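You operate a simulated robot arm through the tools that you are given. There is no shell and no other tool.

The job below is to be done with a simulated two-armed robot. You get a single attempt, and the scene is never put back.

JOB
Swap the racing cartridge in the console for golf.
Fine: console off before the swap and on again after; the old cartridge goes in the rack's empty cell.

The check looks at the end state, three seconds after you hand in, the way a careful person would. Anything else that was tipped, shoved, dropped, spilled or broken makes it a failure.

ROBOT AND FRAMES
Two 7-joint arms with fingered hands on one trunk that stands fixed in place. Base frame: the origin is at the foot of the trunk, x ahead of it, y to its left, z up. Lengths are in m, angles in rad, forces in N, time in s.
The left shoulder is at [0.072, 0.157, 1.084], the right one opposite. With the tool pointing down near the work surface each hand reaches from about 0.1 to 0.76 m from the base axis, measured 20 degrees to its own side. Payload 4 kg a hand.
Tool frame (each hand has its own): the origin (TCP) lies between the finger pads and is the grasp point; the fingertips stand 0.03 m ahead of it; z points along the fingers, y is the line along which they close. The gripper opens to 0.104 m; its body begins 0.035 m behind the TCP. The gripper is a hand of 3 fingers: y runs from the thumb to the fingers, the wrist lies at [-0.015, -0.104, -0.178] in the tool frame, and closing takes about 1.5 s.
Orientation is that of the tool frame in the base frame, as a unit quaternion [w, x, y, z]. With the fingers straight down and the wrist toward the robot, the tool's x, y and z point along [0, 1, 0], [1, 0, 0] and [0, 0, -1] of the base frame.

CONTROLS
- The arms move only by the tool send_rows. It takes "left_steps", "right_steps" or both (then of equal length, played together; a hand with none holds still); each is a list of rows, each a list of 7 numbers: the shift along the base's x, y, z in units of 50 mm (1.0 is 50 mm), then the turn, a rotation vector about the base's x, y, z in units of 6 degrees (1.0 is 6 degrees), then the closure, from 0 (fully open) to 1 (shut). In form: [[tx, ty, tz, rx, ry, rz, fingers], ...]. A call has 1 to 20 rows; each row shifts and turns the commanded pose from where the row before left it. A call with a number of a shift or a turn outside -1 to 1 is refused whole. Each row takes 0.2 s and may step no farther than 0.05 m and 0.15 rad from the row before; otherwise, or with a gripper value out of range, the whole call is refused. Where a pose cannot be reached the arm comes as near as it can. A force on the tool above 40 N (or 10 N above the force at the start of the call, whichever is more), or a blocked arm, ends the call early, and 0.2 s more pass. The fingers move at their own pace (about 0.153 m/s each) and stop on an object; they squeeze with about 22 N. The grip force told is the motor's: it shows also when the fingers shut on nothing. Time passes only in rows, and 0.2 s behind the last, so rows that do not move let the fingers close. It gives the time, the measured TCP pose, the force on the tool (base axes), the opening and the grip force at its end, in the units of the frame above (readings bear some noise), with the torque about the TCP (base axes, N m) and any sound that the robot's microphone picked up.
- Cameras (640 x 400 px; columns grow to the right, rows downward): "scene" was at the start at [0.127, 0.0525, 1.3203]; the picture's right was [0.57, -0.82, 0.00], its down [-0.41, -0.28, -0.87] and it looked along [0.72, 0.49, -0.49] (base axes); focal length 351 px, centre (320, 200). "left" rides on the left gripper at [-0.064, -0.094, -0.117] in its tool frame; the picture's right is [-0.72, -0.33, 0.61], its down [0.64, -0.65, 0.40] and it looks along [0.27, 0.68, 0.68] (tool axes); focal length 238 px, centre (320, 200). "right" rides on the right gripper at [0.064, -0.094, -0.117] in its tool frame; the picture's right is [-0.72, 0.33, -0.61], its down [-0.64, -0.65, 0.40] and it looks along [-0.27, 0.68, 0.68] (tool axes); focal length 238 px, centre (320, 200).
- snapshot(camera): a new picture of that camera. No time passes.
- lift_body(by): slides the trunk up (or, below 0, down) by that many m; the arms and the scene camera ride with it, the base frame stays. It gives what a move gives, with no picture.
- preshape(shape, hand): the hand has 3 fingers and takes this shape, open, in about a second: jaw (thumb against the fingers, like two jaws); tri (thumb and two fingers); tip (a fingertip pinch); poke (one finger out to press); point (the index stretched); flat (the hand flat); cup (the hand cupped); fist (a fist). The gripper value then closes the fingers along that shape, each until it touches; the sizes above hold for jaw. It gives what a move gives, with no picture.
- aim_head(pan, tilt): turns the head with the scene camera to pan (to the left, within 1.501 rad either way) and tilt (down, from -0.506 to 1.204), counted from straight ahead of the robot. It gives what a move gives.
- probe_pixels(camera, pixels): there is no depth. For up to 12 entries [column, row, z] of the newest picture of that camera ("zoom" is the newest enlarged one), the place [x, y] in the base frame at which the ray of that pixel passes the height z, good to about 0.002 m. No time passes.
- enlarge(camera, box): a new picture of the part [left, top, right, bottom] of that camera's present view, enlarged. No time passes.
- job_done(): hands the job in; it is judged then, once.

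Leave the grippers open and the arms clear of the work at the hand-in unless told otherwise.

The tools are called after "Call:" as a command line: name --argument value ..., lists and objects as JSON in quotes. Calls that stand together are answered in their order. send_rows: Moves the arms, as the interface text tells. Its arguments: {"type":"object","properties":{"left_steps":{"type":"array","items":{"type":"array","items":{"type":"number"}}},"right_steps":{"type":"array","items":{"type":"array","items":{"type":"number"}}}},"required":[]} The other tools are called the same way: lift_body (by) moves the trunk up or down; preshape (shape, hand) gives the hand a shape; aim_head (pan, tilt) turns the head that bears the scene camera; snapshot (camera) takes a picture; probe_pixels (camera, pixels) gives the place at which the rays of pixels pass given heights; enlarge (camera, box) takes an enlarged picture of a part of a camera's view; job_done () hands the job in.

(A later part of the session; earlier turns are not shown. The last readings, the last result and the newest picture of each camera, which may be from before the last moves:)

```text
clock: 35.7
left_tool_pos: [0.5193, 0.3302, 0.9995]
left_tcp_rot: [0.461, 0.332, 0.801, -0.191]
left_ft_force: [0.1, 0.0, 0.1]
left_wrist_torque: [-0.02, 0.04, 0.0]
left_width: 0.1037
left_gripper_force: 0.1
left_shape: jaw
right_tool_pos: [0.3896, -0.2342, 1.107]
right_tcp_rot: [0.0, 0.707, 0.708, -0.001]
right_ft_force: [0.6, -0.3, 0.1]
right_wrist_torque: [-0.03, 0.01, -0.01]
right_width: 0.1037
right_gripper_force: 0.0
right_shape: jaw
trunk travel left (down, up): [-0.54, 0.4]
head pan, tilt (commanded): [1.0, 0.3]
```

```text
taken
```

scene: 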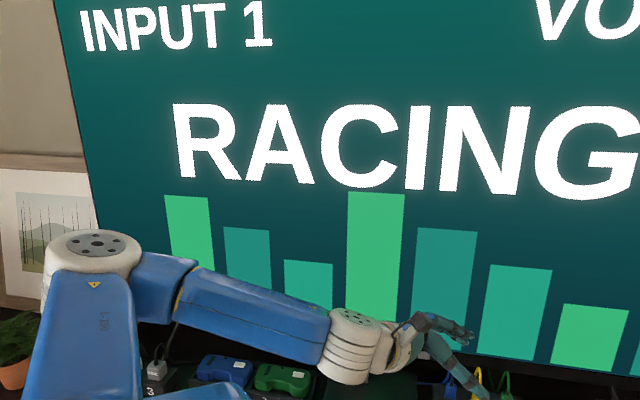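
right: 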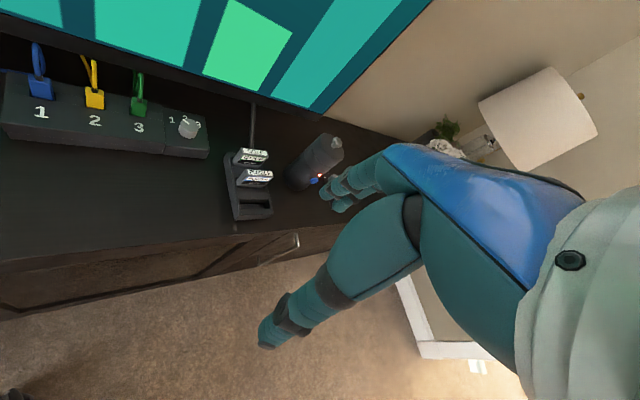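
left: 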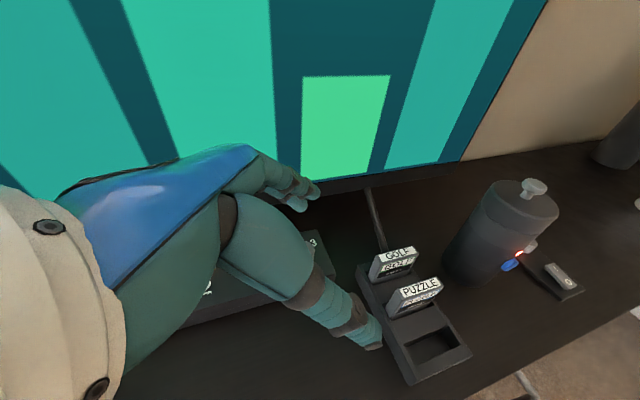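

The arm accepted the 60° tilt and the elbow dropped. Now I'll push toward golf at z about 0.96.

Call:
send_rows --left_steps '[[0.7, -0.375, -0.1, 0, 0, 0, 0], [0.7, -0.375, -0.1, 0, 0, 0, 0], [0.7, -0.375, -0.1, 0, 0, 0, 0], [0.7, -0.375, -0.1, 0, 0, 0, 0], [0.7, -0.375, -0.1, 0, 0, 0, 0], [0.7, -0.375, -0.1, 0, 0, 0, 0], [0.7, -0.375, -0.1, 0, 0, 0, 0], [0.7, -0.375, -0.1, 0, 0, 0, 0], [0, 0, 0, 0, 0, 0, 0]]'

Call:
snapshot --camera "scene"

```text
clock: 37.7
left_tool_pos: [0.7988, 0.1793, 0.9606]
left_tcp_rot: [0.461, 0.332, 0.8, -0.191]
left_ft_force: [0.3, 0.0, -0.2]
left_wrist_torque: [0.0, 0.0, -0.01]
left_width: 0.1039
left_gripper_force: 0.1
left_shape: jaw
right_tool_pos: [0.3898, -0.2356, 1.1076]
right_tcp_rot: [-0.001, 0.707, 0.707, 0.0]
right_ft_force: [-0.1, -0.1, -0.5]
right_wrist_torque: [-0.01, 0.02, -0.03]
right_width: 0.104
right_gripper_force: 0.1
right_shape: jaw
trunk travel left (down, up): [-0.54, 0.4]
head pan, tilt (commanded): [1.0, 0.3]
```

```text
taken
```

scene: 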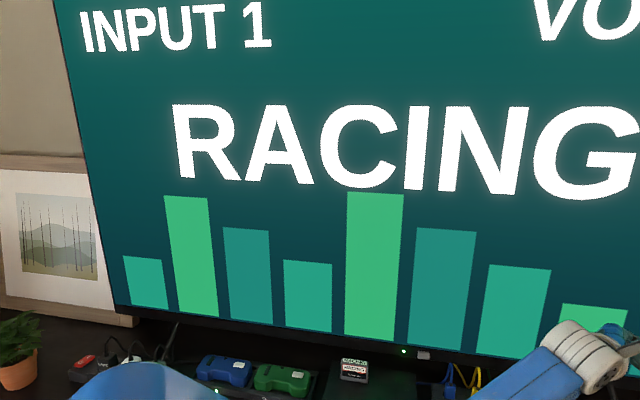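

With the 60° tilt, the hand reached (0.799, 0.179) with no limit warnings. I'll look at the rack from both cameras.

Call:
aim_head --pan 0.3 --tilt 0.75

Call:
snapshot --camera "scene"

Call:
snapshot --camera "left"

```text
clock: 38.8
left_tool_pos: [0.7993, 0.1798, 0.9605]
left_tcp_rot: [0.46, 0.331, 0.801, -0.191]
left_ft_force: [0.2, 0.8, -1.2]
left_wrist_torque: [-0.03, 0.01, 0.0]
left_width: 0.1036
left_gripper_force: 0.0
left_shape: jaw
right_tool_pos: [0.3901, -0.2355, 1.1067]
right_tcp_rot: [-0.001, 0.706, 0.708, 0.0]
right_ft_force: [0.3, -0.1, 0.2]
right_wrist_torque: [0.02, -0.03, 0.0]
right_width: 0.1036
right_gripper_force: 0.1
right_shape: jaw
trunk travel left (down, up): [-0.54, 0.4]
head pan, tilt (commanded): [0.3, 0.75]
```

```text
taken
```

scene: 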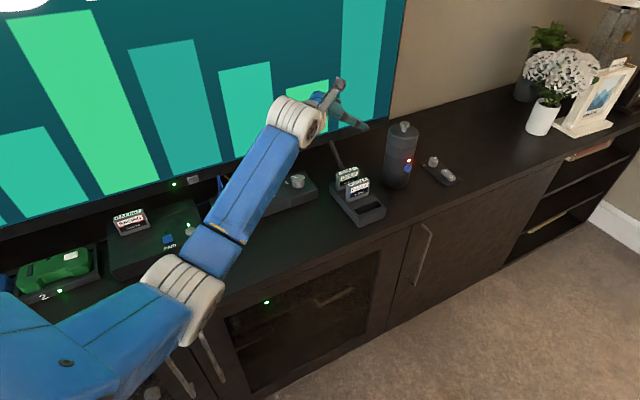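

```text
taken
```

left: 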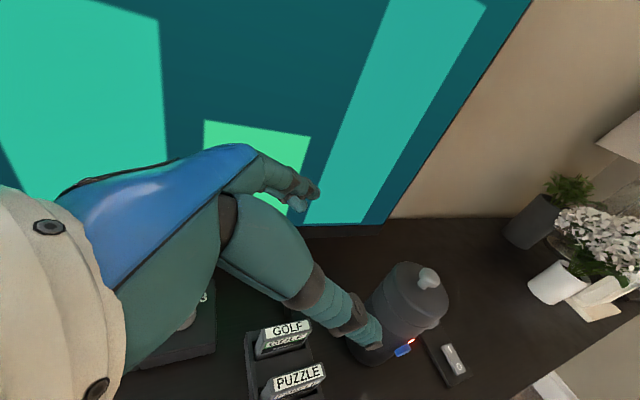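

The rack is in clear view. While I'm in free space, I'll see how the fingers look when partly closed (0.7), since I'll enter the gaps with a narrow opening.

Call:
send_rows --left_steps '[[0, 0, 0, 0, 0, 0, 0.7], [0, 0, 0, 0, 0, 0, 0.7], [0, 0, 0, 0, 0, 0, 0.7], [0, 0, 0, 0, 0, 0, 0.7], [0, 0, 0, 0, 0, 0, 0.7]]'

Call:
snapshot --camera "left"

Call:
enlarge --camera "scene" --box '[260, 60, 400, 150]'

```text
clock: 40.0
left_tool_pos: [0.8002, 0.1789, 0.961]
left_tcp_rot: [0.461, 0.331, 0.801, -0.191]
left_ft_force: [-0.3, -0.9, 0.3]
left_wrist_torque: [0.02, 0.01, -0.03]
left_width: 0.0315
left_gripper_force: 0.1
left_shape: jaw
right_tool_pos: [0.3893, -0.2359, 1.107]
right_tcp_rot: [-0.001, 0.707, 0.708, 0.0]
right_ft_force: [0.6, 0.8, 0.1]
right_wrist_torque: [0.03, 0.03, -0.01]
right_width: 0.104
right_gripper_force: 0.0
right_shape: jaw
trunk travel left (down, up): [-0.54, 0.4]
head pan, tilt (commanded): [0.3, 0.75]
```

```text
taken
```

left: 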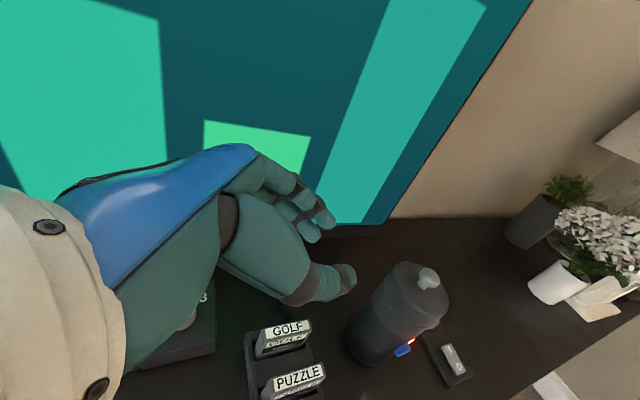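

```text
4.44 times, centred on (330, 105) of scene
```

zoom: 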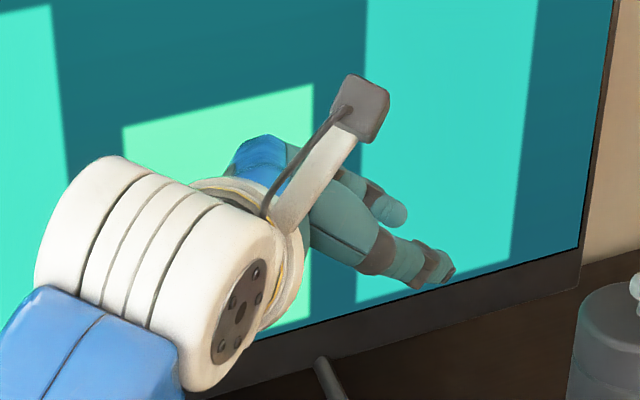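

At 0.7 the opening is 31 mm; the thumb tip bends in and the finger outsides are at about 45–50 mm. Power comes first, so I'll retreat along the same path and untilt to tool-down, then move over the ON button.

Call:
send_rows --left_steps '[[-0.7, 0.375, 0.1, 0, 0, 0, 0.7], [-0.7, 0.375, 0.1, 0, 0, 0, 0.7], [-0.7, 0.375, 0.1, 0, 0, 0, 0.7], [-0.7, 0.375, 0.1, 0, 0, 0, 0.7], [-0.7, 0.375, 0.1, 0, 0, 0, 0.7], [-0.7, 0.375, 0.1, 0, 0, 0, 0.7], [-0.7, 0.375, 0.1, 0, 0, 0, 0.7], [-0.7, 0.375, 0.1, 0, 0, 0, 0.7], [0, 0, 0, 0.7071, 0.7071, 0, 0.7], [0, 0, 0, 0.7071, 0.7071, 0, 0.7], [0, 0, 0, 0.7071, 0.7071, 0, 0.7], [0, 0, 0, 0.7071, 0.7071, 0, 0.7], [0, 0, 0, 0.7071, 0.7071, 0, 0.7], [0, 0, 0, 0.7071, 0.7071, 0, 0.7], [0, 0, 0, 0.7071, 0.7071, 0, 0.7], [0, 0, 0, 0.7071, 0.7071, 0, 0.7], [0, 0, 0, 0.7071, 0.7071, 0, 0.7], [0, 0, 0, 0.7071, 0.7071, 0, 0.7], [0, 0, 0, 0, 0, 0, 0.7]]'

Call:
preshape --shape "poke" --hand "left"

Call:
aim_head --pan 0.75 --tilt 0.6

Call:
snapshot --camera "scene"

Call:
snapshot --camera "left"

```text
clock: 44.0
left_tool_pos: [0.5189, 0.3295, 1.0001]
left_tcp_rot: [-0.001, 0.382, 0.924, 0.001]
left_ft_force: [0.5, 0.0, 0.6]
left_wrist_torque: [0.03, -0.02, -0.01]
left_width: 0.0315
left_gripper_force: 0.2
left_shape: jaw
right_tool_pos: [0.3897, -0.2346, 1.1063]
right_tcp_rot: [-0.002, 0.706, 0.708, 0.0]
right_ft_force: [-0.2, -0.6, 0.0]
right_wrist_torque: [-0.01, 0.02, -0.02]
right_width: 0.1039
right_gripper_force: 0.1
right_shape: jaw
trunk travel left (down, up): [-0.54, 0.4]
head pan, tilt (commanded): [0.3, 0.75]
```

```text
clock: 44.9
left_tool_pos: [0.5176, 0.329, 1.0002]
left_tcp_rot: [-0.001, 0.383, 0.924, 0.0]
left_ft_force: [-0.8, 0.3, 0.3]
left_wrist_torque: [0.01, 0.0, 0.0]
left_width: 0.0
left_gripper_force: 0.0
left_shape: poke
right_tool_pos: [0.3901, -0.2352, 1.1075]
right_tcp_rot: [-0.001, 0.707, 0.708, 0.0]
right_ft_force: [0.1, 0.4, 0.5]
right_wrist_torque: [0.0, 0.04, 0.02]
right_width: 0.1039
right_gripper_force: 0.2
right_shape: jaw
trunk travel left (down, up): [-0.54, 0.4]
head pan, tilt (commanded): [0.3, 0.75]
```

```text
clock: 45.8
left_tool_pos: [0.5185, 0.3294, 1.0001]
left_tcp_rot: [-0.001, 0.384, 0.923, 0.0]
left_ft_force: [-0.1, -0.6, 0.2]
left_wrist_torque: [0.03, -0.01, 0.01]
left_width: 0.0003
left_gripper_force: 0.0
left_shape: poke
right_tool_pos: [0.3899, -0.2364, 1.1068]
right_tcp_rot: [-0.001, 0.706, 0.708, 0.0]
right_ft_force: [-0.1, -0.1, -0.3]
right_wrist_torque: [0.02, 0.0, -0.03]
right_width: 0.1041
right_gripper_force: 0.1
right_shape: jaw
trunk travel left (down, up): [-0.54, 0.4]
head pan, tilt (commanded): [0.75, 0.6]
```

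```text
taken
```

scene: 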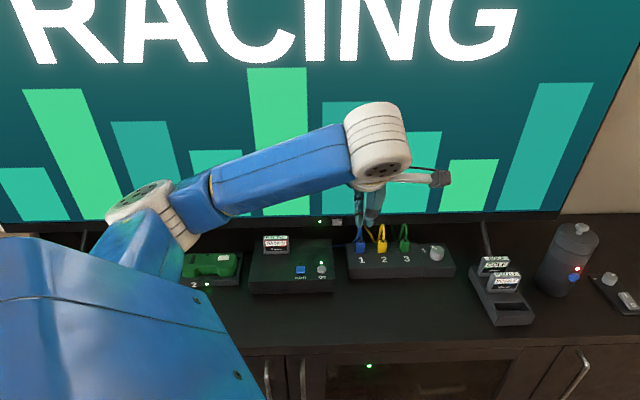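

```text
taken
```

left: 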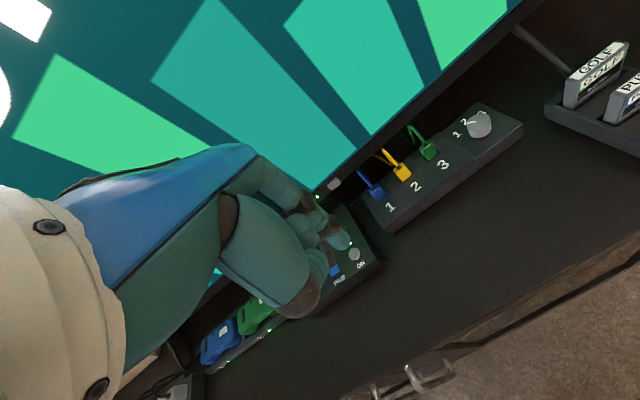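

I'll enlarge the left view to see where the poking fingertip is.

Call:
enlarge --camera "left" --box '[240, 160, 390, 320]'

Call:
enlarge --camera "scene" --box '[330, 150, 440, 240]'

```text
2.50 times, centred on (315, 240) of left
```

zoom: 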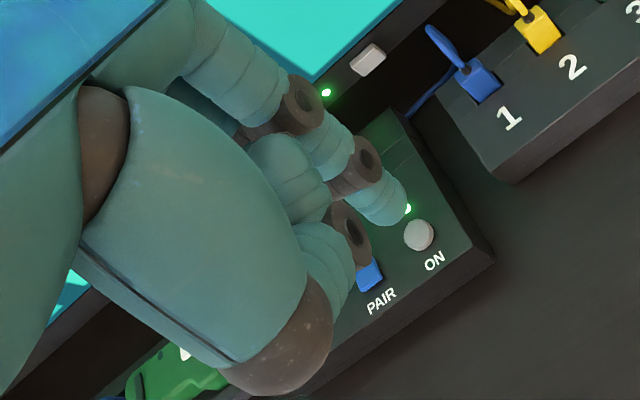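

```text
4.44 times, centred on (385, 195) of scene
```

zoom: 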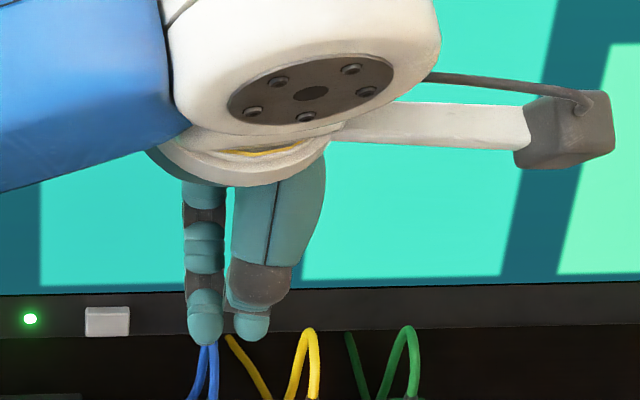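

The index fingertip is at left (343,246) and scene (359.1,226.5). I'll triangulate it.

Call:
probe_pixels --camera "left" --pixels '[[345, 247, 0.94], [345, 247, 0.96], [345, 247, 0.98], [345, 247, 1.0]]'

Call:
probe_pixels --camera "scene" --pixels '[[359.1, 227, 0.94], [359.1, 227, 0.96], [359.1, 227, 0.98], [359.1, 227, 1.0]]'

```text
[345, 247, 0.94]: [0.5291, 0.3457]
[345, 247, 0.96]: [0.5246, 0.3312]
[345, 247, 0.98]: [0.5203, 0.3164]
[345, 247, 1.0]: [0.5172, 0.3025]
```

```text
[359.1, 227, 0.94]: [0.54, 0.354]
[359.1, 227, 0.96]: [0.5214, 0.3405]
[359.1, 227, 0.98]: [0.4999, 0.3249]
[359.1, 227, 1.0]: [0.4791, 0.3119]
```

The tip is about (+0.007, +0.011, -0.045) from the TCP. I'll move over the ON button and descend partway, to TCP about (0.5465, 0.4495, 0.86), so the tip is about 7 cm above the button.

Call:
send_rows --left_steps '[[0.187, 0.8, 0, 0, 0, 0, 0], [0.187, 0.8, 0, 0, 0, 0, 0], [0.187, 0.8, 0, 0, 0, 0, 0], [0, 0, -0.7, 0, 0, 0, 0], [0, 0, -0.7, 0, 0, 0, 0], [0, 0, -0.7, 0, 0, 0, 0], [0, 0, -0.7, 0, 0, 0, 0], [0, 0, 0, 0, 0, 0, 0]]'

Call:
snapshot --camera "left"

Call:
snapshot --camera "scene"

```text
clock: 47.6
left_tool_pos: [0.5465, 0.4503, 0.8597]
left_tcp_rot: [-0.001, 0.383, 0.924, 0.0]
left_ft_force: [0.0, 0.3, -0.8]
left_wrist_torque: [-0.01, 0.01, 0.0]
left_width: 0.0
left_gripper_force: 0.0
left_shape: poke
right_tool_pos: [0.3897, -0.2338, 1.1076]
right_tcp_rot: [-0.001, 0.707, 0.708, 0.0]
right_ft_force: [-0.1, -0.3, 0.3]
right_wrist_torque: [-0.01, 0.03, -0.05]
right_width: 0.1037
right_gripper_force: 0.0
right_shape: jaw
trunk travel left (down, up): [-0.54, 0.4]
head pan, tilt (commanded): [0.75, 0.6]
```

```text
taken
```

left: 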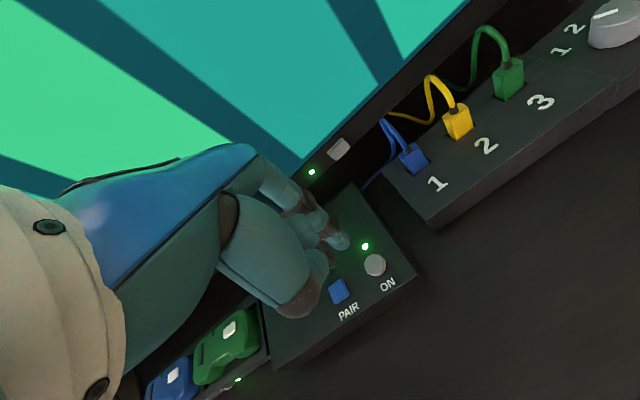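

```text
taken
```

scene: 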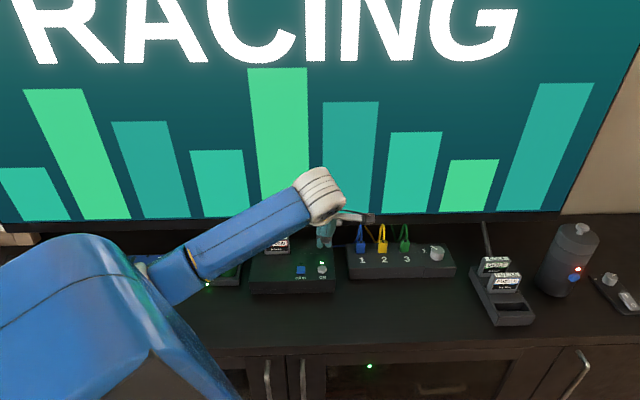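

Call:
enlarge --camera "scene" --box '[280, 200, 380, 290]'

Call:
enlarge --camera "left" --box '[270, 170, 420, 320]'

Call:
probe_pixels --camera "left" --pixels '[[375, 263.5, 0.747], [339, 290, 0.747], [345, 247, 0.82], [345, 247, 0.81]]'

```text
4.44 times, centred on (330, 245) of scene
```

zoom: 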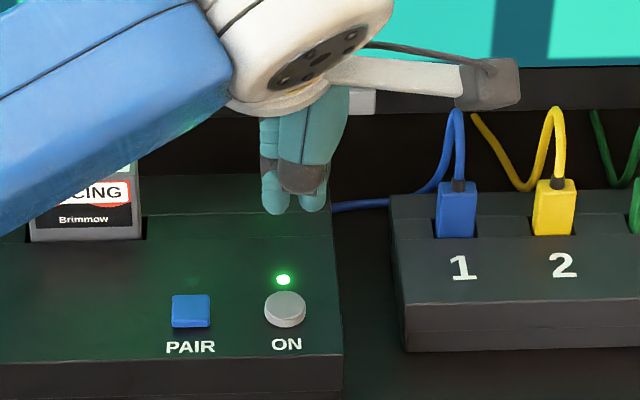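

```text
2.67 times, centred on (345, 245) of left
```

zoom: 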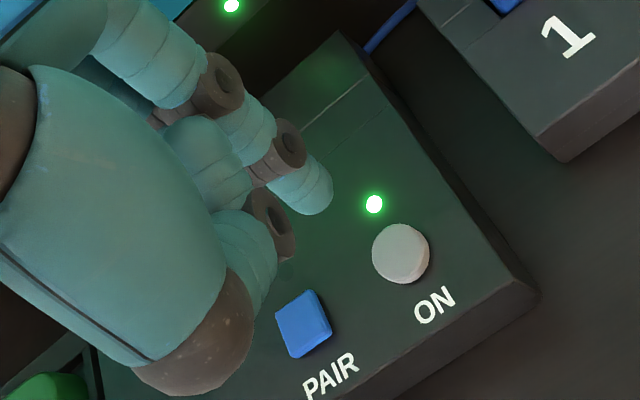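

```text
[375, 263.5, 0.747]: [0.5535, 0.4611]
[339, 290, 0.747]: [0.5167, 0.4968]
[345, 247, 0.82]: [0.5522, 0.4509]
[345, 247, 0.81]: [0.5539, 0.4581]
```

Call:
probe_pixels --camera "scene" --pixels '[[320.3, 247.7, 0.8], [320.3, 247.7, 0.82], [320.3, 247.7, 0.84], [328.4, 246.8, 0.8], [328.4, 246.8, 0.82], [328.4, 246.8, 0.84]]'

Call:
probe_pixels --camera "left" --pixels '[[342, 247, 0.8], [342, 247, 0.82], [342, 247, 0.84], [319, 265, 0.8], [319, 265, 0.82], [319, 265, 0.84]]'

```text
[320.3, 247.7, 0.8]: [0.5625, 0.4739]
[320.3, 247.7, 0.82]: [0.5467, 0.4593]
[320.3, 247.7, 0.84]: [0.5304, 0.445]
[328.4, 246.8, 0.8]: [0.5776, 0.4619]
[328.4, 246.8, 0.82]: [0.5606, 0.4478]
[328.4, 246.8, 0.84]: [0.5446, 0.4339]
```

```text
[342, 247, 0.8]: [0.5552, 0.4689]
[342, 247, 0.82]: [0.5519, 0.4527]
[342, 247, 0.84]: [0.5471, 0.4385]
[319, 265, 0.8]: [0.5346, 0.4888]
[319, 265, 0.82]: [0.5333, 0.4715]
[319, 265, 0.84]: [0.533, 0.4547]
```

The index tip is at about (0.553, 0.462, 0.812), within about 2 mm of the button at (0.5535, 0.461). I'll descend 45 mm and check the picture before touching it.

Call:
send_rows --left_steps '[[0, 0, -0.45, 0, 0, 0, 0], [0, 0, -0.45, 0, 0, 0, 0], [0, 0, 0, 0, 0, 0, 0]]'

Call:
enlarge --camera "left" --box '[270, 170, 420, 320]'

Call:
enlarge --camera "scene" --box '[280, 220, 380, 300]'

```text
clock: 48.4
left_tool_pos: [0.5458, 0.4502, 0.8161]
left_tcp_rot: [-0.001, 0.382, 0.924, 0.0]
left_ft_force: [0.3, 0.5, 0.3]
left_wrist_torque: [0.05, -0.02, -0.01]
left_width: 0.0
left_gripper_force: 0.0
left_shape: poke
right_tool_pos: [0.3888, -0.2341, 1.1083]
right_tcp_rot: [-0.001, 0.706, 0.708, 0.0]
right_ft_force: [-0.7, 0.1, -0.1]
right_wrist_torque: [-0.02, -0.01, -0.02]
right_width: 0.104
right_gripper_force: 0.0
right_shape: jaw
trunk travel left (down, up): [-0.54, 0.4]
head pan, tilt (commanded): [0.75, 0.6]
```

```text
2.67 times, centred on (345, 245) of left
```

zoom: 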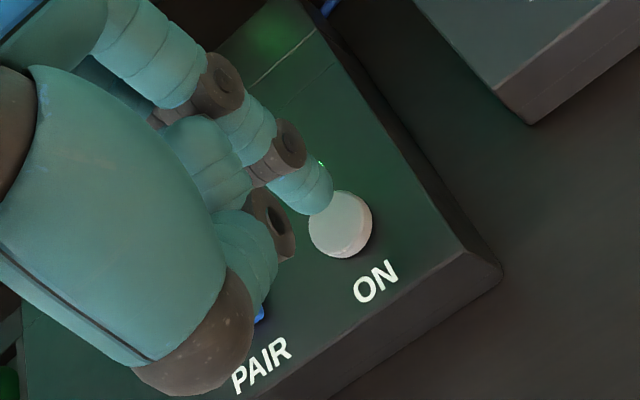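

```text
5.00 times, centred on (330, 260) of scene
```

zoom: 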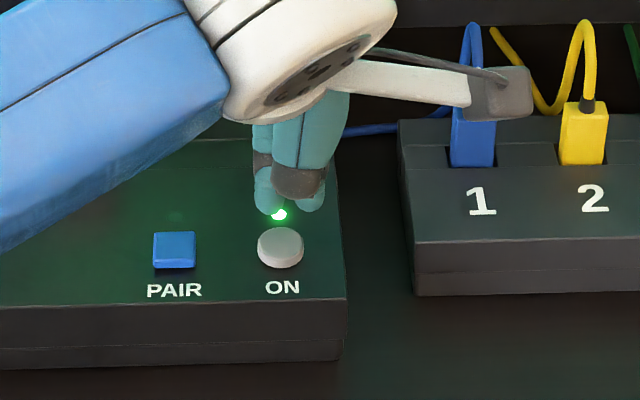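

The tip is about 2 cm above the button and perhaps 2 mm to its left. I'll nudge it right by 2 mm and come down slowly, watching force and sound.

Call:
send_rows --left_steps '[[0.04, -0.04, -0.2, 0, 0, 0, 0], [0, 0, -0.1, 0, 0, 0, 0], [0, 0, -0.04, 0, 0, 0, 0]]'

Call:
enlarge --camera "scene" --box '[280, 220, 380, 300]'

Call:
enlarge --camera "left" --box '[270, 170, 420, 320]'

```text
clock: 49.2
left_tool_pos: [0.5488, 0.4479, 0.7965]
left_tcp_rot: [-0.001, 0.383, 0.924, -0.001]
left_ft_force: [0.1, -0.3, 0.5]
left_wrist_torque: [-0.01, 0.02, -0.02]
left_width: 0.0001
left_gripper_force: 0.1
left_shape: poke
right_tool_pos: [0.3904, -0.2351, 1.1086]
right_tcp_rot: [-0.001, 0.707, 0.708, 0.001]
right_ft_force: [-0.3, 0.2, 0.1]
right_wrist_torque: [0.02, -0.02, -0.03]
right_width: 0.1037
right_gripper_force: 0.0
right_shape: jaw
trunk travel left (down, up): [-0.54, 0.4]
head pan, tilt (commanded): [0.75, 0.6]
```

```text
5.00 times, centred on (330, 260) of scene
```

zoom: 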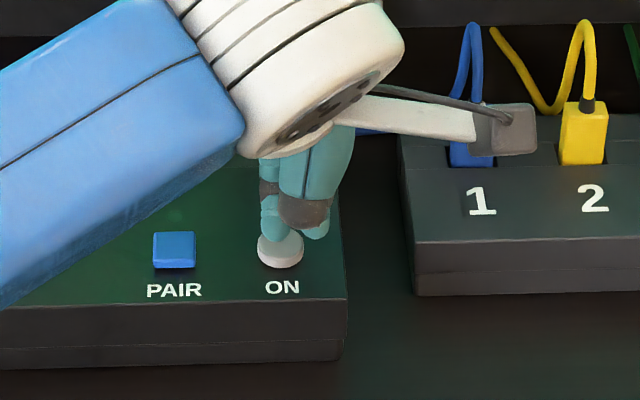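

```text
2.67 times, centred on (345, 245) of left
```

zoom: 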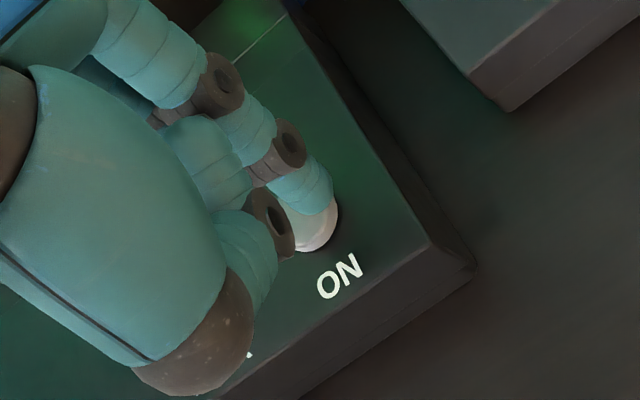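

The tip is right over the button and there's no force yet. I'll continue in 1.5 mm steps.

Call:
send_rows --left_steps '[[0, 0, -0.03, 0, 0, 0, 0], [0, 0, -0.03, 0, 0, 0, 0], [0, 0, -0.03, 0, 0, 0, 0]]'

```text
clock: 50.0
left_tool_pos: [0.5492, 0.4489, 0.7932]
left_tcp_rot: [0.0, 0.383, 0.924, 0.001]
left_ft_force: [-0.3, 0.3, 0.6]
left_wrist_torque: [0.01, 0.0, -0.02]
left_width: 0.0001
left_gripper_force: 0.1
left_shape: poke
right_tool_pos: [0.3912, -0.2352, 1.1073]
right_tcp_rot: [-0.001, 0.706, 0.708, -0.001]
right_ft_force: [-0.4, -0.1, -0.5]
right_wrist_torque: [0.0, 0.0, -0.02]
right_width: 0.1041
right_gripper_force: 0.0
right_shape: jaw
trunk travel left (down, up): [-0.54, 0.4]
head pan, tilt (commanded): [0.75, 0.6]
```

No contact yet. Continuing down in 1.5 mm steps.

Call:
send_rows --left_steps '[[0, 0, -0.03, 0, 0, 0, 0], [0, 0, -0.03, 0, 0, 0, 0], [0, 0, -0.03, 0, 0, 0, 0]]'

Call:
enlarge --camera "left" --box '[270, 170, 420, 320]'

Call:
enlarge --camera "scene" --box '[280, 220, 380, 300]'

```text
clock: 50.8
left_tool_pos: [0.548, 0.448, 0.7883]
left_tcp_rot: [0.0, 0.383, 0.924, 0.0]
left_ft_force: [0.4, 0.5, 0.8]
left_wrist_torque: [-0.05, -0.05, -0.01]
left_width: 0.0001
left_gripper_force: 0.1
left_shape: poke
right_tool_pos: [0.3904, -0.2344, 1.1073]
right_tcp_rot: [0.0, 0.707, 0.707, 0.0]
right_ft_force: [-0.1, -0.2, 0.0]
right_wrist_torque: [-0.01, -0.04, 0.01]
right_width: 0.1038
right_gripper_force: 0.0
right_shape: jaw
trunk travel left (down, up): [-0.54, 0.4]
head pan, tilt (commanded): [0.75, 0.6]
```

```text
2.67 times, centred on (345, 245) of left
```

zoom: 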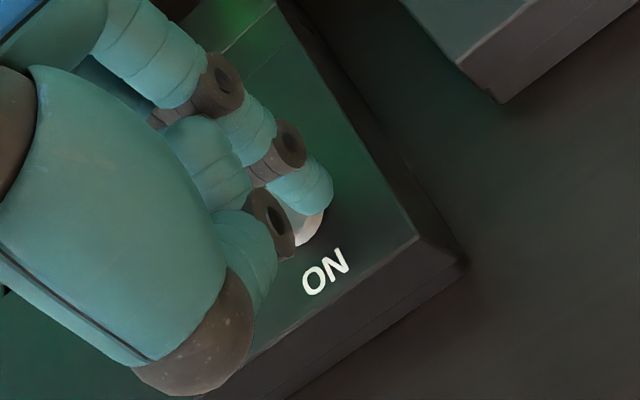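

```text
5.00 times, centred on (330, 260) of scene
```

zoom: 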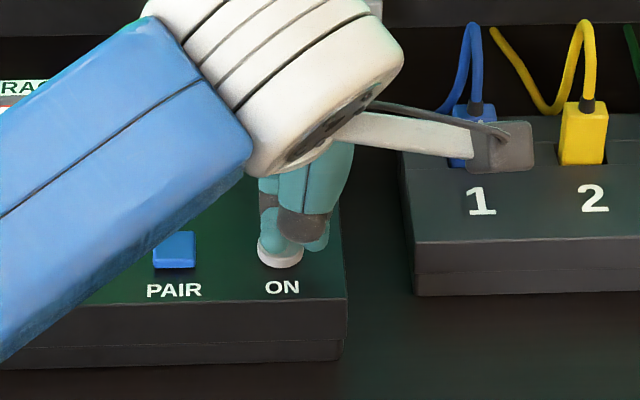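

The tip looks in contact with the button top and torque is just appearing. A few more 1.5 mm steps.

Call:
send_rows --left_steps '[[0, 0, -0.03, 0, 0, 0, 0], [0, 0, -0.03, 0, 0, 0, 0]]'

```text
clock: 51.4
left_tool_pos: [0.5491, 0.4487, 0.7859]
left_tcp_rot: [0.0, 0.382, 0.924, 0.001]
left_ft_force: [-0.4, 1.2, 0.4]
left_wrist_torque: [0.0, 0.0, 0.01]
left_width: 0.0
left_gripper_force: 0.1
left_shape: poke
right_tool_pos: [0.3892, -0.2346, 1.1078]
right_tcp_rot: [-0.001, 0.706, 0.708, 0.001]
right_ft_force: [0.4, -0.3, 0.3]
right_wrist_torque: [-0.01, -0.01, 0.01]
right_width: 0.1039
right_gripper_force: 0.1
right_shape: jaw
trunk travel left (down, up): [-0.54, 0.4]
head pan, tilt (commanded): [0.75, 0.6]
```

Call:
send_rows --left_steps '[[0, 0, -0.03, 0, 0, 0, 0], [0, 0, -0.03, 0, 0, 0, 0]]'

Call:
enlarge --camera "scene" --box '[280, 220, 380, 300]'

```text
clock: 52.0
left_tool_pos: [0.5478, 0.4468, 0.7825]
left_tcp_rot: [0.0, 0.382, 0.924, 0.0]
left_ft_force: [0.2, -0.7, 0.7]
left_wrist_torque: [-0.02, -0.03, -0.01]
left_width: 0.0001
left_gripper_force: 0.1
left_shape: poke
right_tool_pos: [0.3898, -0.235, 1.1073]
right_tcp_rot: [-0.001, 0.707, 0.707, 0.0]
right_ft_force: [0.1, 0.8, -0.3]
right_wrist_torque: [0.0, 0.05, 0.0]
right_width: 0.1039
right_gripper_force: 0.1
right_shape: jaw
trunk travel left (down, up): [-0.54, 0.4]
head pan, tilt (commanded): [0.75, 0.6]
```

```text
5.00 times, centred on (330, 260) of scene
```

zoom: 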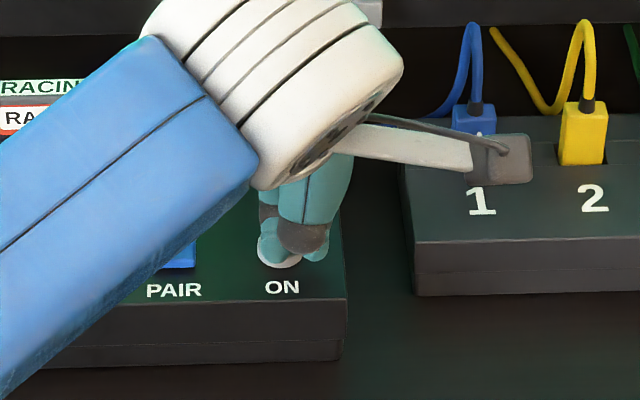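

Still no force. I'll re-triangulate the tip at this pose with fresh pictures.

Call:
enlarge --camera "left" --box '[300, 210, 390, 280]'

Call:
enlarge --camera "scene" --box '[300, 250, 345, 285]'

Call:
snapshot --camera "left"

Call:
snapshot --camera "scene"

```text
5.71 times, centred on (345, 245) of left
```

zoom: 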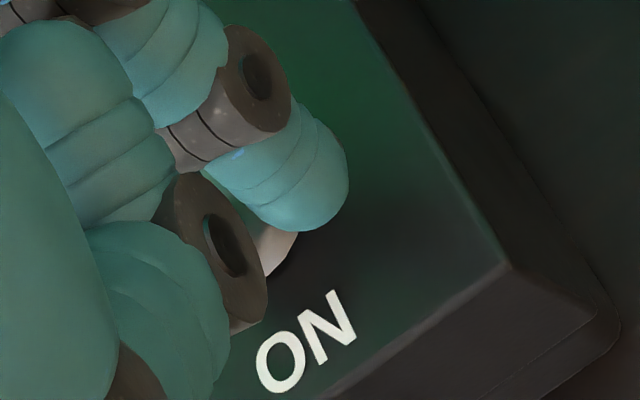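

```text
11.43 times, centred on (322, 268) of scene
```

zoom: 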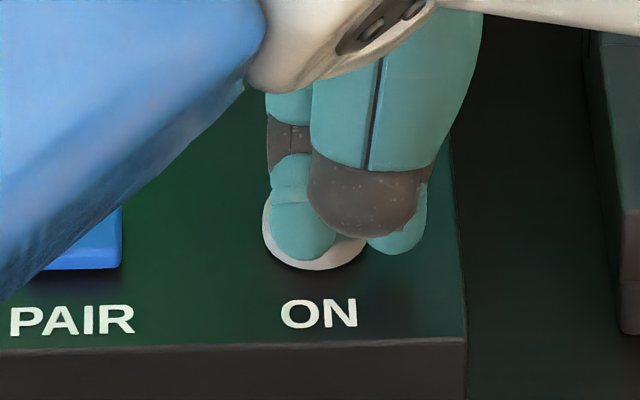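

```text
taken
```

left: 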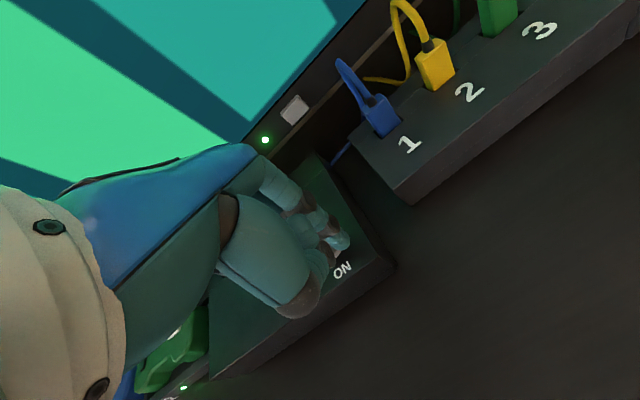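

```text
taken
```

scene: 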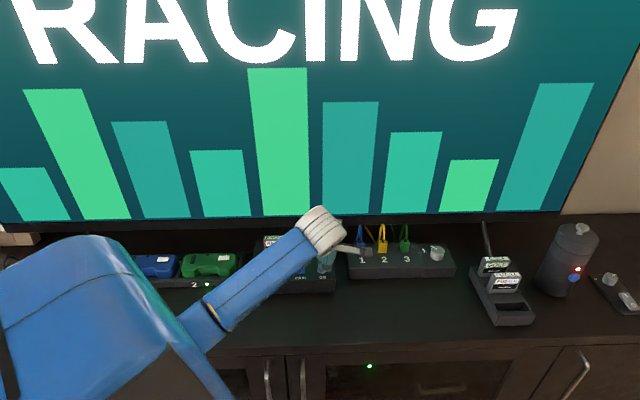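

Call:
probe_pixels --camera "scene" --pixels '[[320.5, 270.4, 0.74], [320.5, 270.4, 0.75], [320.5, 270.4, 0.76], [320.5, 270.4, 0.77], [321.4, 271, 0.747]]'

Call:
probe_pixels --camera "left" --pixels '[[342.2, 242.5, 0.74], [342.2, 242.5, 0.75], [342.2, 242.5, 0.76], [342.2, 242.5, 0.77], [337, 253.5, 0.747]]'

```text
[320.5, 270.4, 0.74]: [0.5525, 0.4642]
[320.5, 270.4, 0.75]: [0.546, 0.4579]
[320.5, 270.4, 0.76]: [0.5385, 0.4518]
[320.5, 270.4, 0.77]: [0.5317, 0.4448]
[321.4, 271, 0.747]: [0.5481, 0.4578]
```

```text
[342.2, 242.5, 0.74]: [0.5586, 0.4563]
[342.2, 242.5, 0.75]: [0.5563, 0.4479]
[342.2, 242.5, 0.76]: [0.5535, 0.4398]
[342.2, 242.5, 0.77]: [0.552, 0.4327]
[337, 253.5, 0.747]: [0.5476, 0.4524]
```

Call:
probe_pixels --camera "scene" --pixels '[[328.6, 270.2, 0.73], [328.6, 270.2, 0.74], [328.6, 270.2, 0.75], [328.6, 270.2, 0.76], [328.6, 270.2, 0.77]]'

Call:
probe_pixels --camera "left" --pixels '[[342.2, 242.5, 0.73], [342.2, 242.5, 0.745], [342.2, 242.5, 0.755]]'

```text
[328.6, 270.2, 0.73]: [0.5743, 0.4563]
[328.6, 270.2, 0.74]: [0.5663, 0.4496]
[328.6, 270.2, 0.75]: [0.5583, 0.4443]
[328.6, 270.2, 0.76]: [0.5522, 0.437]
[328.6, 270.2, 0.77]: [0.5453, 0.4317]
```

```text
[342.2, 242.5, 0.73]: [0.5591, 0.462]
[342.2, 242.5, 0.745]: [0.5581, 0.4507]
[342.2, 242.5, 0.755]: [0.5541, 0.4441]
```

The scene's left lump is a curled digit. The extended index tip is the right lump, at about (0.5535, 0.441, end z 0.75), roughly 2 cm short of the button in y, and nothing has been touched. I'll rise 2.5 cm, shift +2 cm in y, and look again.

Call:
send_rows --left_steps '[[0, 0, 0.5, 0, 0, 0, 0], [0, 0.4, 0, 0, 0, 0, 0], [0, 0, 0, 0, 0, 0, 0]]'

Call:
enlarge --camera "left" --box '[300, 210, 390, 280]'

Call:
enlarge --camera "scene" --box '[300, 240, 345, 285]'

```text
clock: 52.8
left_tool_pos: [0.5495, 0.4691, 0.8082]
left_tcp_rot: [0.0, 0.383, 0.924, 0.0]
left_ft_force: [1.2, 0.0, -0.1]
left_wrist_torque: [0.03, -0.01, 0.0]
left_width: 0.0
left_gripper_force: 0.1
left_shape: poke
right_tool_pos: [0.3898, -0.2341, 1.1067]
right_tcp_rot: [0.0, 0.706, 0.708, 0.0]
right_ft_force: [0.8, 0.8, 0.7]
right_wrist_torque: [-0.01, 0.03, -0.01]
right_width: 0.1036
right_gripper_force: 0.0
right_shape: jaw
trunk travel left (down, up): [-0.54, 0.4]
head pan, tilt (commanded): [0.75, 0.6]
```

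```text
5.71 times, centred on (345, 245) of left
```

zoom: 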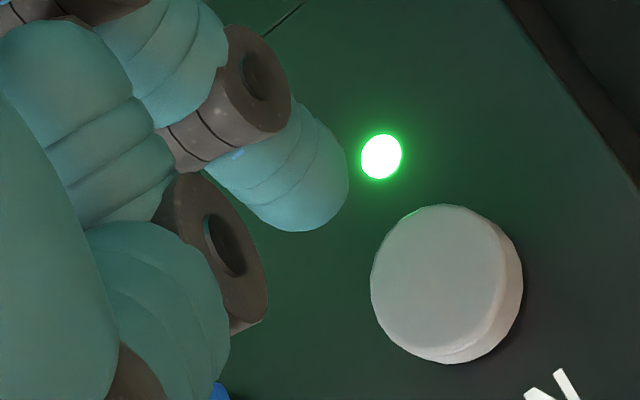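

```text
8.89 times, centred on (322, 262) of scene
```

zoom: 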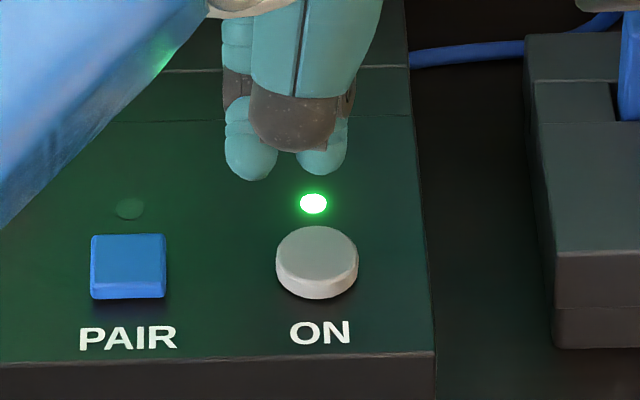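

Now both views agree: the index tip is directly above the ON button, and the LED is green. I'll descend 25 mm, then take small steps.

Call:
send_rows --left_steps '[[0, 0, -0.3, 0, 0, 0, 0], [0, 0, -0.2, 0, 0, 0, 0], [0, 0, -0.04, 0, 0, 0, 0], [0, 0, -0.04, 0, 0, 0, 0]]'

```text
clock: 53.8
left_tool_pos: [0.5496, 0.4683, 0.7795]
left_tcp_rot: [0.0, 0.382, 0.924, 0.001]
left_ft_force: [0.4, 0.4, 1.2]
left_wrist_torque: [0.01, -0.02, 0.03]
left_width: 0.0
left_gripper_force: 0.2
left_shape: poke
right_tool_pos: [0.3902, -0.2361, 1.1076]
right_tcp_rot: [-0.001, 0.706, 0.708, 0.0]
right_ft_force: [0.8, -1.1, 0.0]
right_wrist_torque: [0.01, 0.01, 0.03]
right_width: 0.1036
right_gripper_force: 0.0
right_shape: jaw
trunk travel left (down, up): [-0.54, 0.4]
head pan, tilt (commanded): [0.75, 0.6]
heard: click
```

A click was heard. I'll rise straight up and check the LED and TV.

Call:
send_rows --left_steps '[[0, 0, 0.4, 0, 0, 0, 0], [0, 0, 0.6, 0, 0, 0, 0], [0, 0, 0.6, 0, 0, 0, 0], [0, 0, 0, 0, 0, 0, 0]]'

Call:
snapshot --camera "scene"

Call:
enlarge --camera "left" --box '[270, 180, 420, 320]'

```text
clock: 54.8
left_tool_pos: [0.5486, 0.4679, 0.859]
left_tcp_rot: [-0.001, 0.383, 0.924, 0.0]
left_ft_force: [0.0, 0.6, 0.1]
left_wrist_torque: [0.0, 0.0, -0.02]
left_width: 0.0001
left_gripper_force: 0.0
left_shape: poke
right_tool_pos: [0.3899, -0.2349, 1.1072]
right_tcp_rot: [-0.001, 0.706, 0.708, 0.0]
right_ft_force: [-0.1, 0.0, 0.0]
right_wrist_torque: [0.01, 0.0, 0.02]
right_width: 0.1038
right_gripper_force: 0.0
right_shape: jaw
trunk travel left (down, up): [-0.54, 0.4]
head pan, tilt (commanded): [0.75, 0.6]
```

```text
taken
```

scene: 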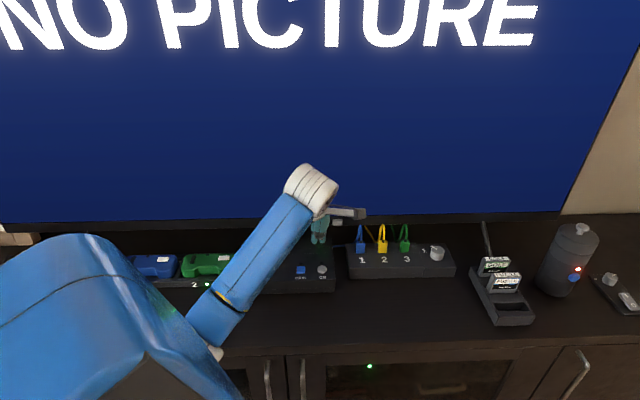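

```text
2.86 times, centred on (345, 250) of left
```

zoom: 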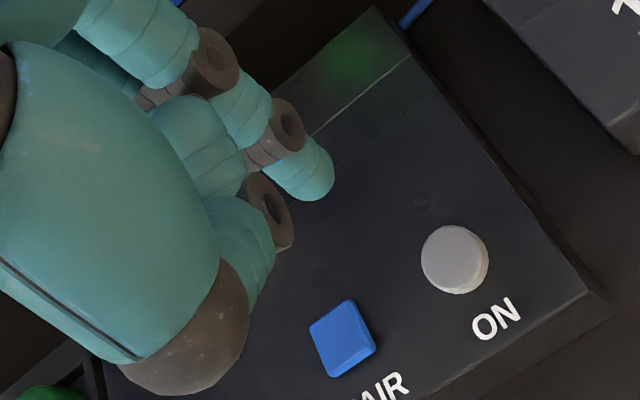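

The console is off: its LED is dark and the TV shows "NO PICTURE". Before grasping I want the exact yaw of the furniture, so I'll zoom on both ends of the TV's bottom edge and on the cabinet items.

Call:
enlarge --camera "scene" --box '[30, 210, 110, 260]'

Call:
enlarge --camera "scene" --box '[500, 195, 580, 245]'

Call:
enlarge --camera "scene" --box '[340, 215, 460, 290]'

```text
8.00 times, centred on (70, 235) of scene
```

zoom: 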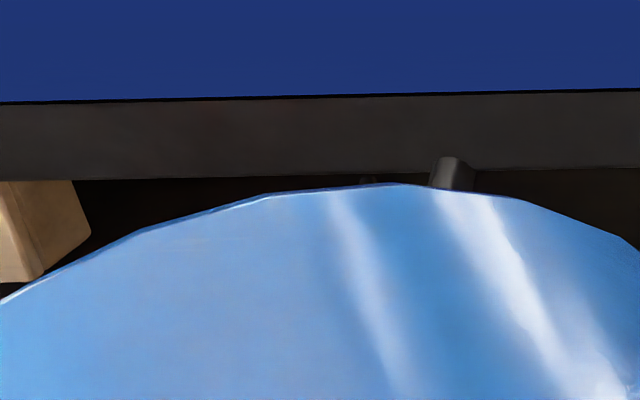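

```text
8.00 times, centred on (540, 220) of scene
```

zoom: 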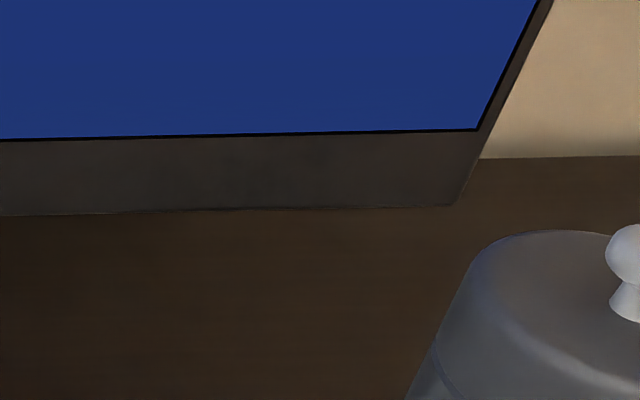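

```text
5.33 times, centred on (400, 252) of scene
```

zoom: 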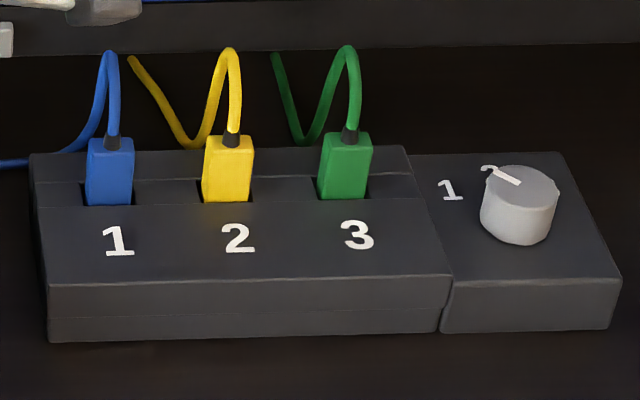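

Call:
probe_pixels --camera "scene" --pixels '[[30, 232.6, 0.76], [556.25, 220.75, 0.76], [30, 222.75, 0.79], [559.4, 211.25, 0.79], [320, 226.5, 0.76], [346.1, 281, 0.735], [404.7, 252, 0.74], [482.9, 264.5, 0.735], [451, 243, 0.74], [451, 238, 0.755], [351, 251.8, 0.735], [361, 228, 0.79]]'

```text
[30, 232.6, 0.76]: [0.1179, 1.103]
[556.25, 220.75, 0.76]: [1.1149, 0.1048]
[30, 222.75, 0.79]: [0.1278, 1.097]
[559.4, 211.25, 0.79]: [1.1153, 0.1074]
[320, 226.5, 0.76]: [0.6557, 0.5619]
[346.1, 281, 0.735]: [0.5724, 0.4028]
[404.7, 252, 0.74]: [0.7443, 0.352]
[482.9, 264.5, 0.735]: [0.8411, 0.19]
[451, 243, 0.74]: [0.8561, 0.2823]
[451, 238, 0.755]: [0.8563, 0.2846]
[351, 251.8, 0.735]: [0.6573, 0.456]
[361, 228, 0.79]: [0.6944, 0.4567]
```

The TV edge runs at exactly -45°, so the yaw is 45°. Next I'll refine the TV plane's distance by triangulating its LED with fresh pictures.

Call:
enlarge --camera "scene" --box '[290, 205, 370, 245]'

Call:
snapshot --camera "left"

Call:
enlarge --camera "left" --box '[250, 80, 410, 180]'

```text
8.00 times, centred on (330, 225) of scene
```

zoom: 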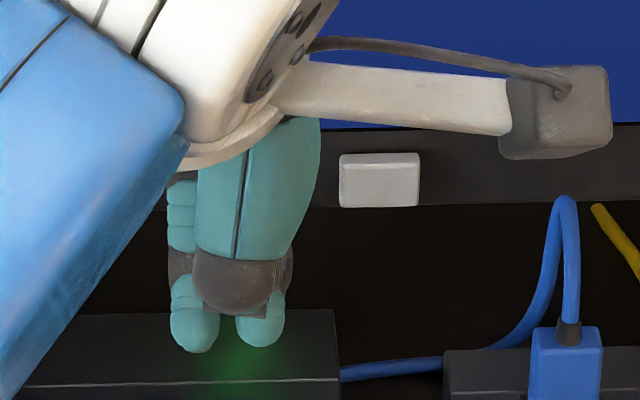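

```text
taken
```

left: 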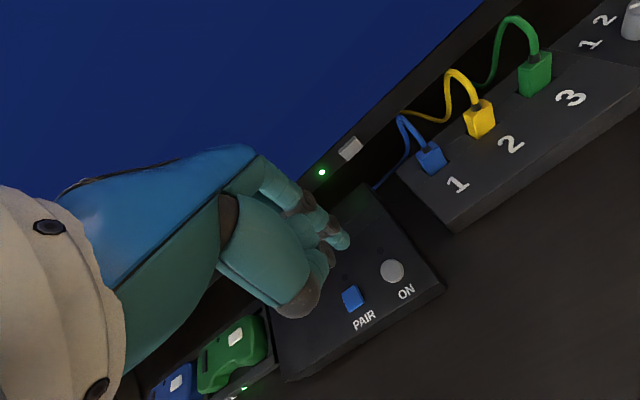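

```text
4.00 times, centred on (330, 130) of left
```

zoom: 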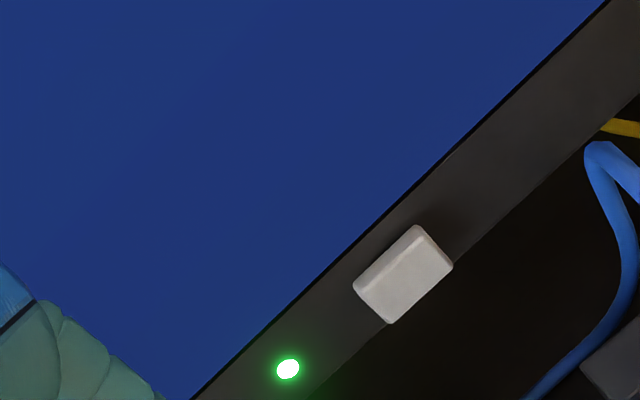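

Call:
probe_pixels --camera "scene" --pixels '[[319.7, 221.8, 0.76], [319.7, 221.8, 0.78], [319.7, 221.8, 0.8], [337.4, 223.4, 0.76], [337.4, 223.4, 0.78], [337.4, 223.4, 0.8]]'

Call:
probe_pixels --camera "left" --pixels '[[322, 172.25, 0.76], [322, 172.25, 0.78], [322, 172.25, 0.8], [351, 149.5, 0.76], [351, 149.5, 0.78], [351, 149.5, 0.8]]'

```text
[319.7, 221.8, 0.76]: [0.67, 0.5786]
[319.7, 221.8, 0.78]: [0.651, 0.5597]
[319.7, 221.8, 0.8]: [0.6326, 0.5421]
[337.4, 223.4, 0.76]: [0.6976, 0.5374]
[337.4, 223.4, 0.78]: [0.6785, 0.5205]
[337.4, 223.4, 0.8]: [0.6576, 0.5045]
```

```text
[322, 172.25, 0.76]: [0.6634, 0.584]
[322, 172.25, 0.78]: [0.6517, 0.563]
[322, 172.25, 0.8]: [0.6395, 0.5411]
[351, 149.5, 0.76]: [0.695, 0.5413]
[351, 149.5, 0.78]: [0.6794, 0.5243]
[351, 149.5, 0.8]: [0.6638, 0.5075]
```

The TV plane is at about u 0.86, so there's about 7 cm behind racing, which is enough. Next, how high the hub's cables and knob stand, because the hand carries cartridges over them.

Call:
probe_pixels --camera "scene" --pixels '[[360, 224.8, 0.76], [360, 224.8, 0.8], [383.1, 223.9, 0.76], [383.1, 223.9, 0.8], [405.1, 223.3, 0.76], [405.1, 223.3, 0.8], [349, 268, 0.74], [456.3, 267, 0.735], [437.5, 248.3, 0.76]]'

Call:
probe_pixels --camera "left" --pixels '[[402, 118, 0.76], [402, 118, 0.8], [452, 71, 0.76], [452, 71, 0.8], [513, 18, 0.76], [513, 18, 0.8]]'

```text
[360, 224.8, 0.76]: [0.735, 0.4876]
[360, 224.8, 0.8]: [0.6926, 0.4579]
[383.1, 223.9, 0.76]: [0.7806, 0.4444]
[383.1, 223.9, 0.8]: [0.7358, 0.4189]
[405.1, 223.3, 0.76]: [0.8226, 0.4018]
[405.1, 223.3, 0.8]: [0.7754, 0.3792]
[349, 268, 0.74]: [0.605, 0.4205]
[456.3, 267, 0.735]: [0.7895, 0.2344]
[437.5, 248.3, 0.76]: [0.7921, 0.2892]
```

```text
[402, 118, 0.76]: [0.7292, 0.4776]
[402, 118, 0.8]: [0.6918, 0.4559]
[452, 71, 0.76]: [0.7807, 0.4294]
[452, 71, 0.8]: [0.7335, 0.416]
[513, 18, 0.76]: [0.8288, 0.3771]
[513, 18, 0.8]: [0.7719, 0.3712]
```

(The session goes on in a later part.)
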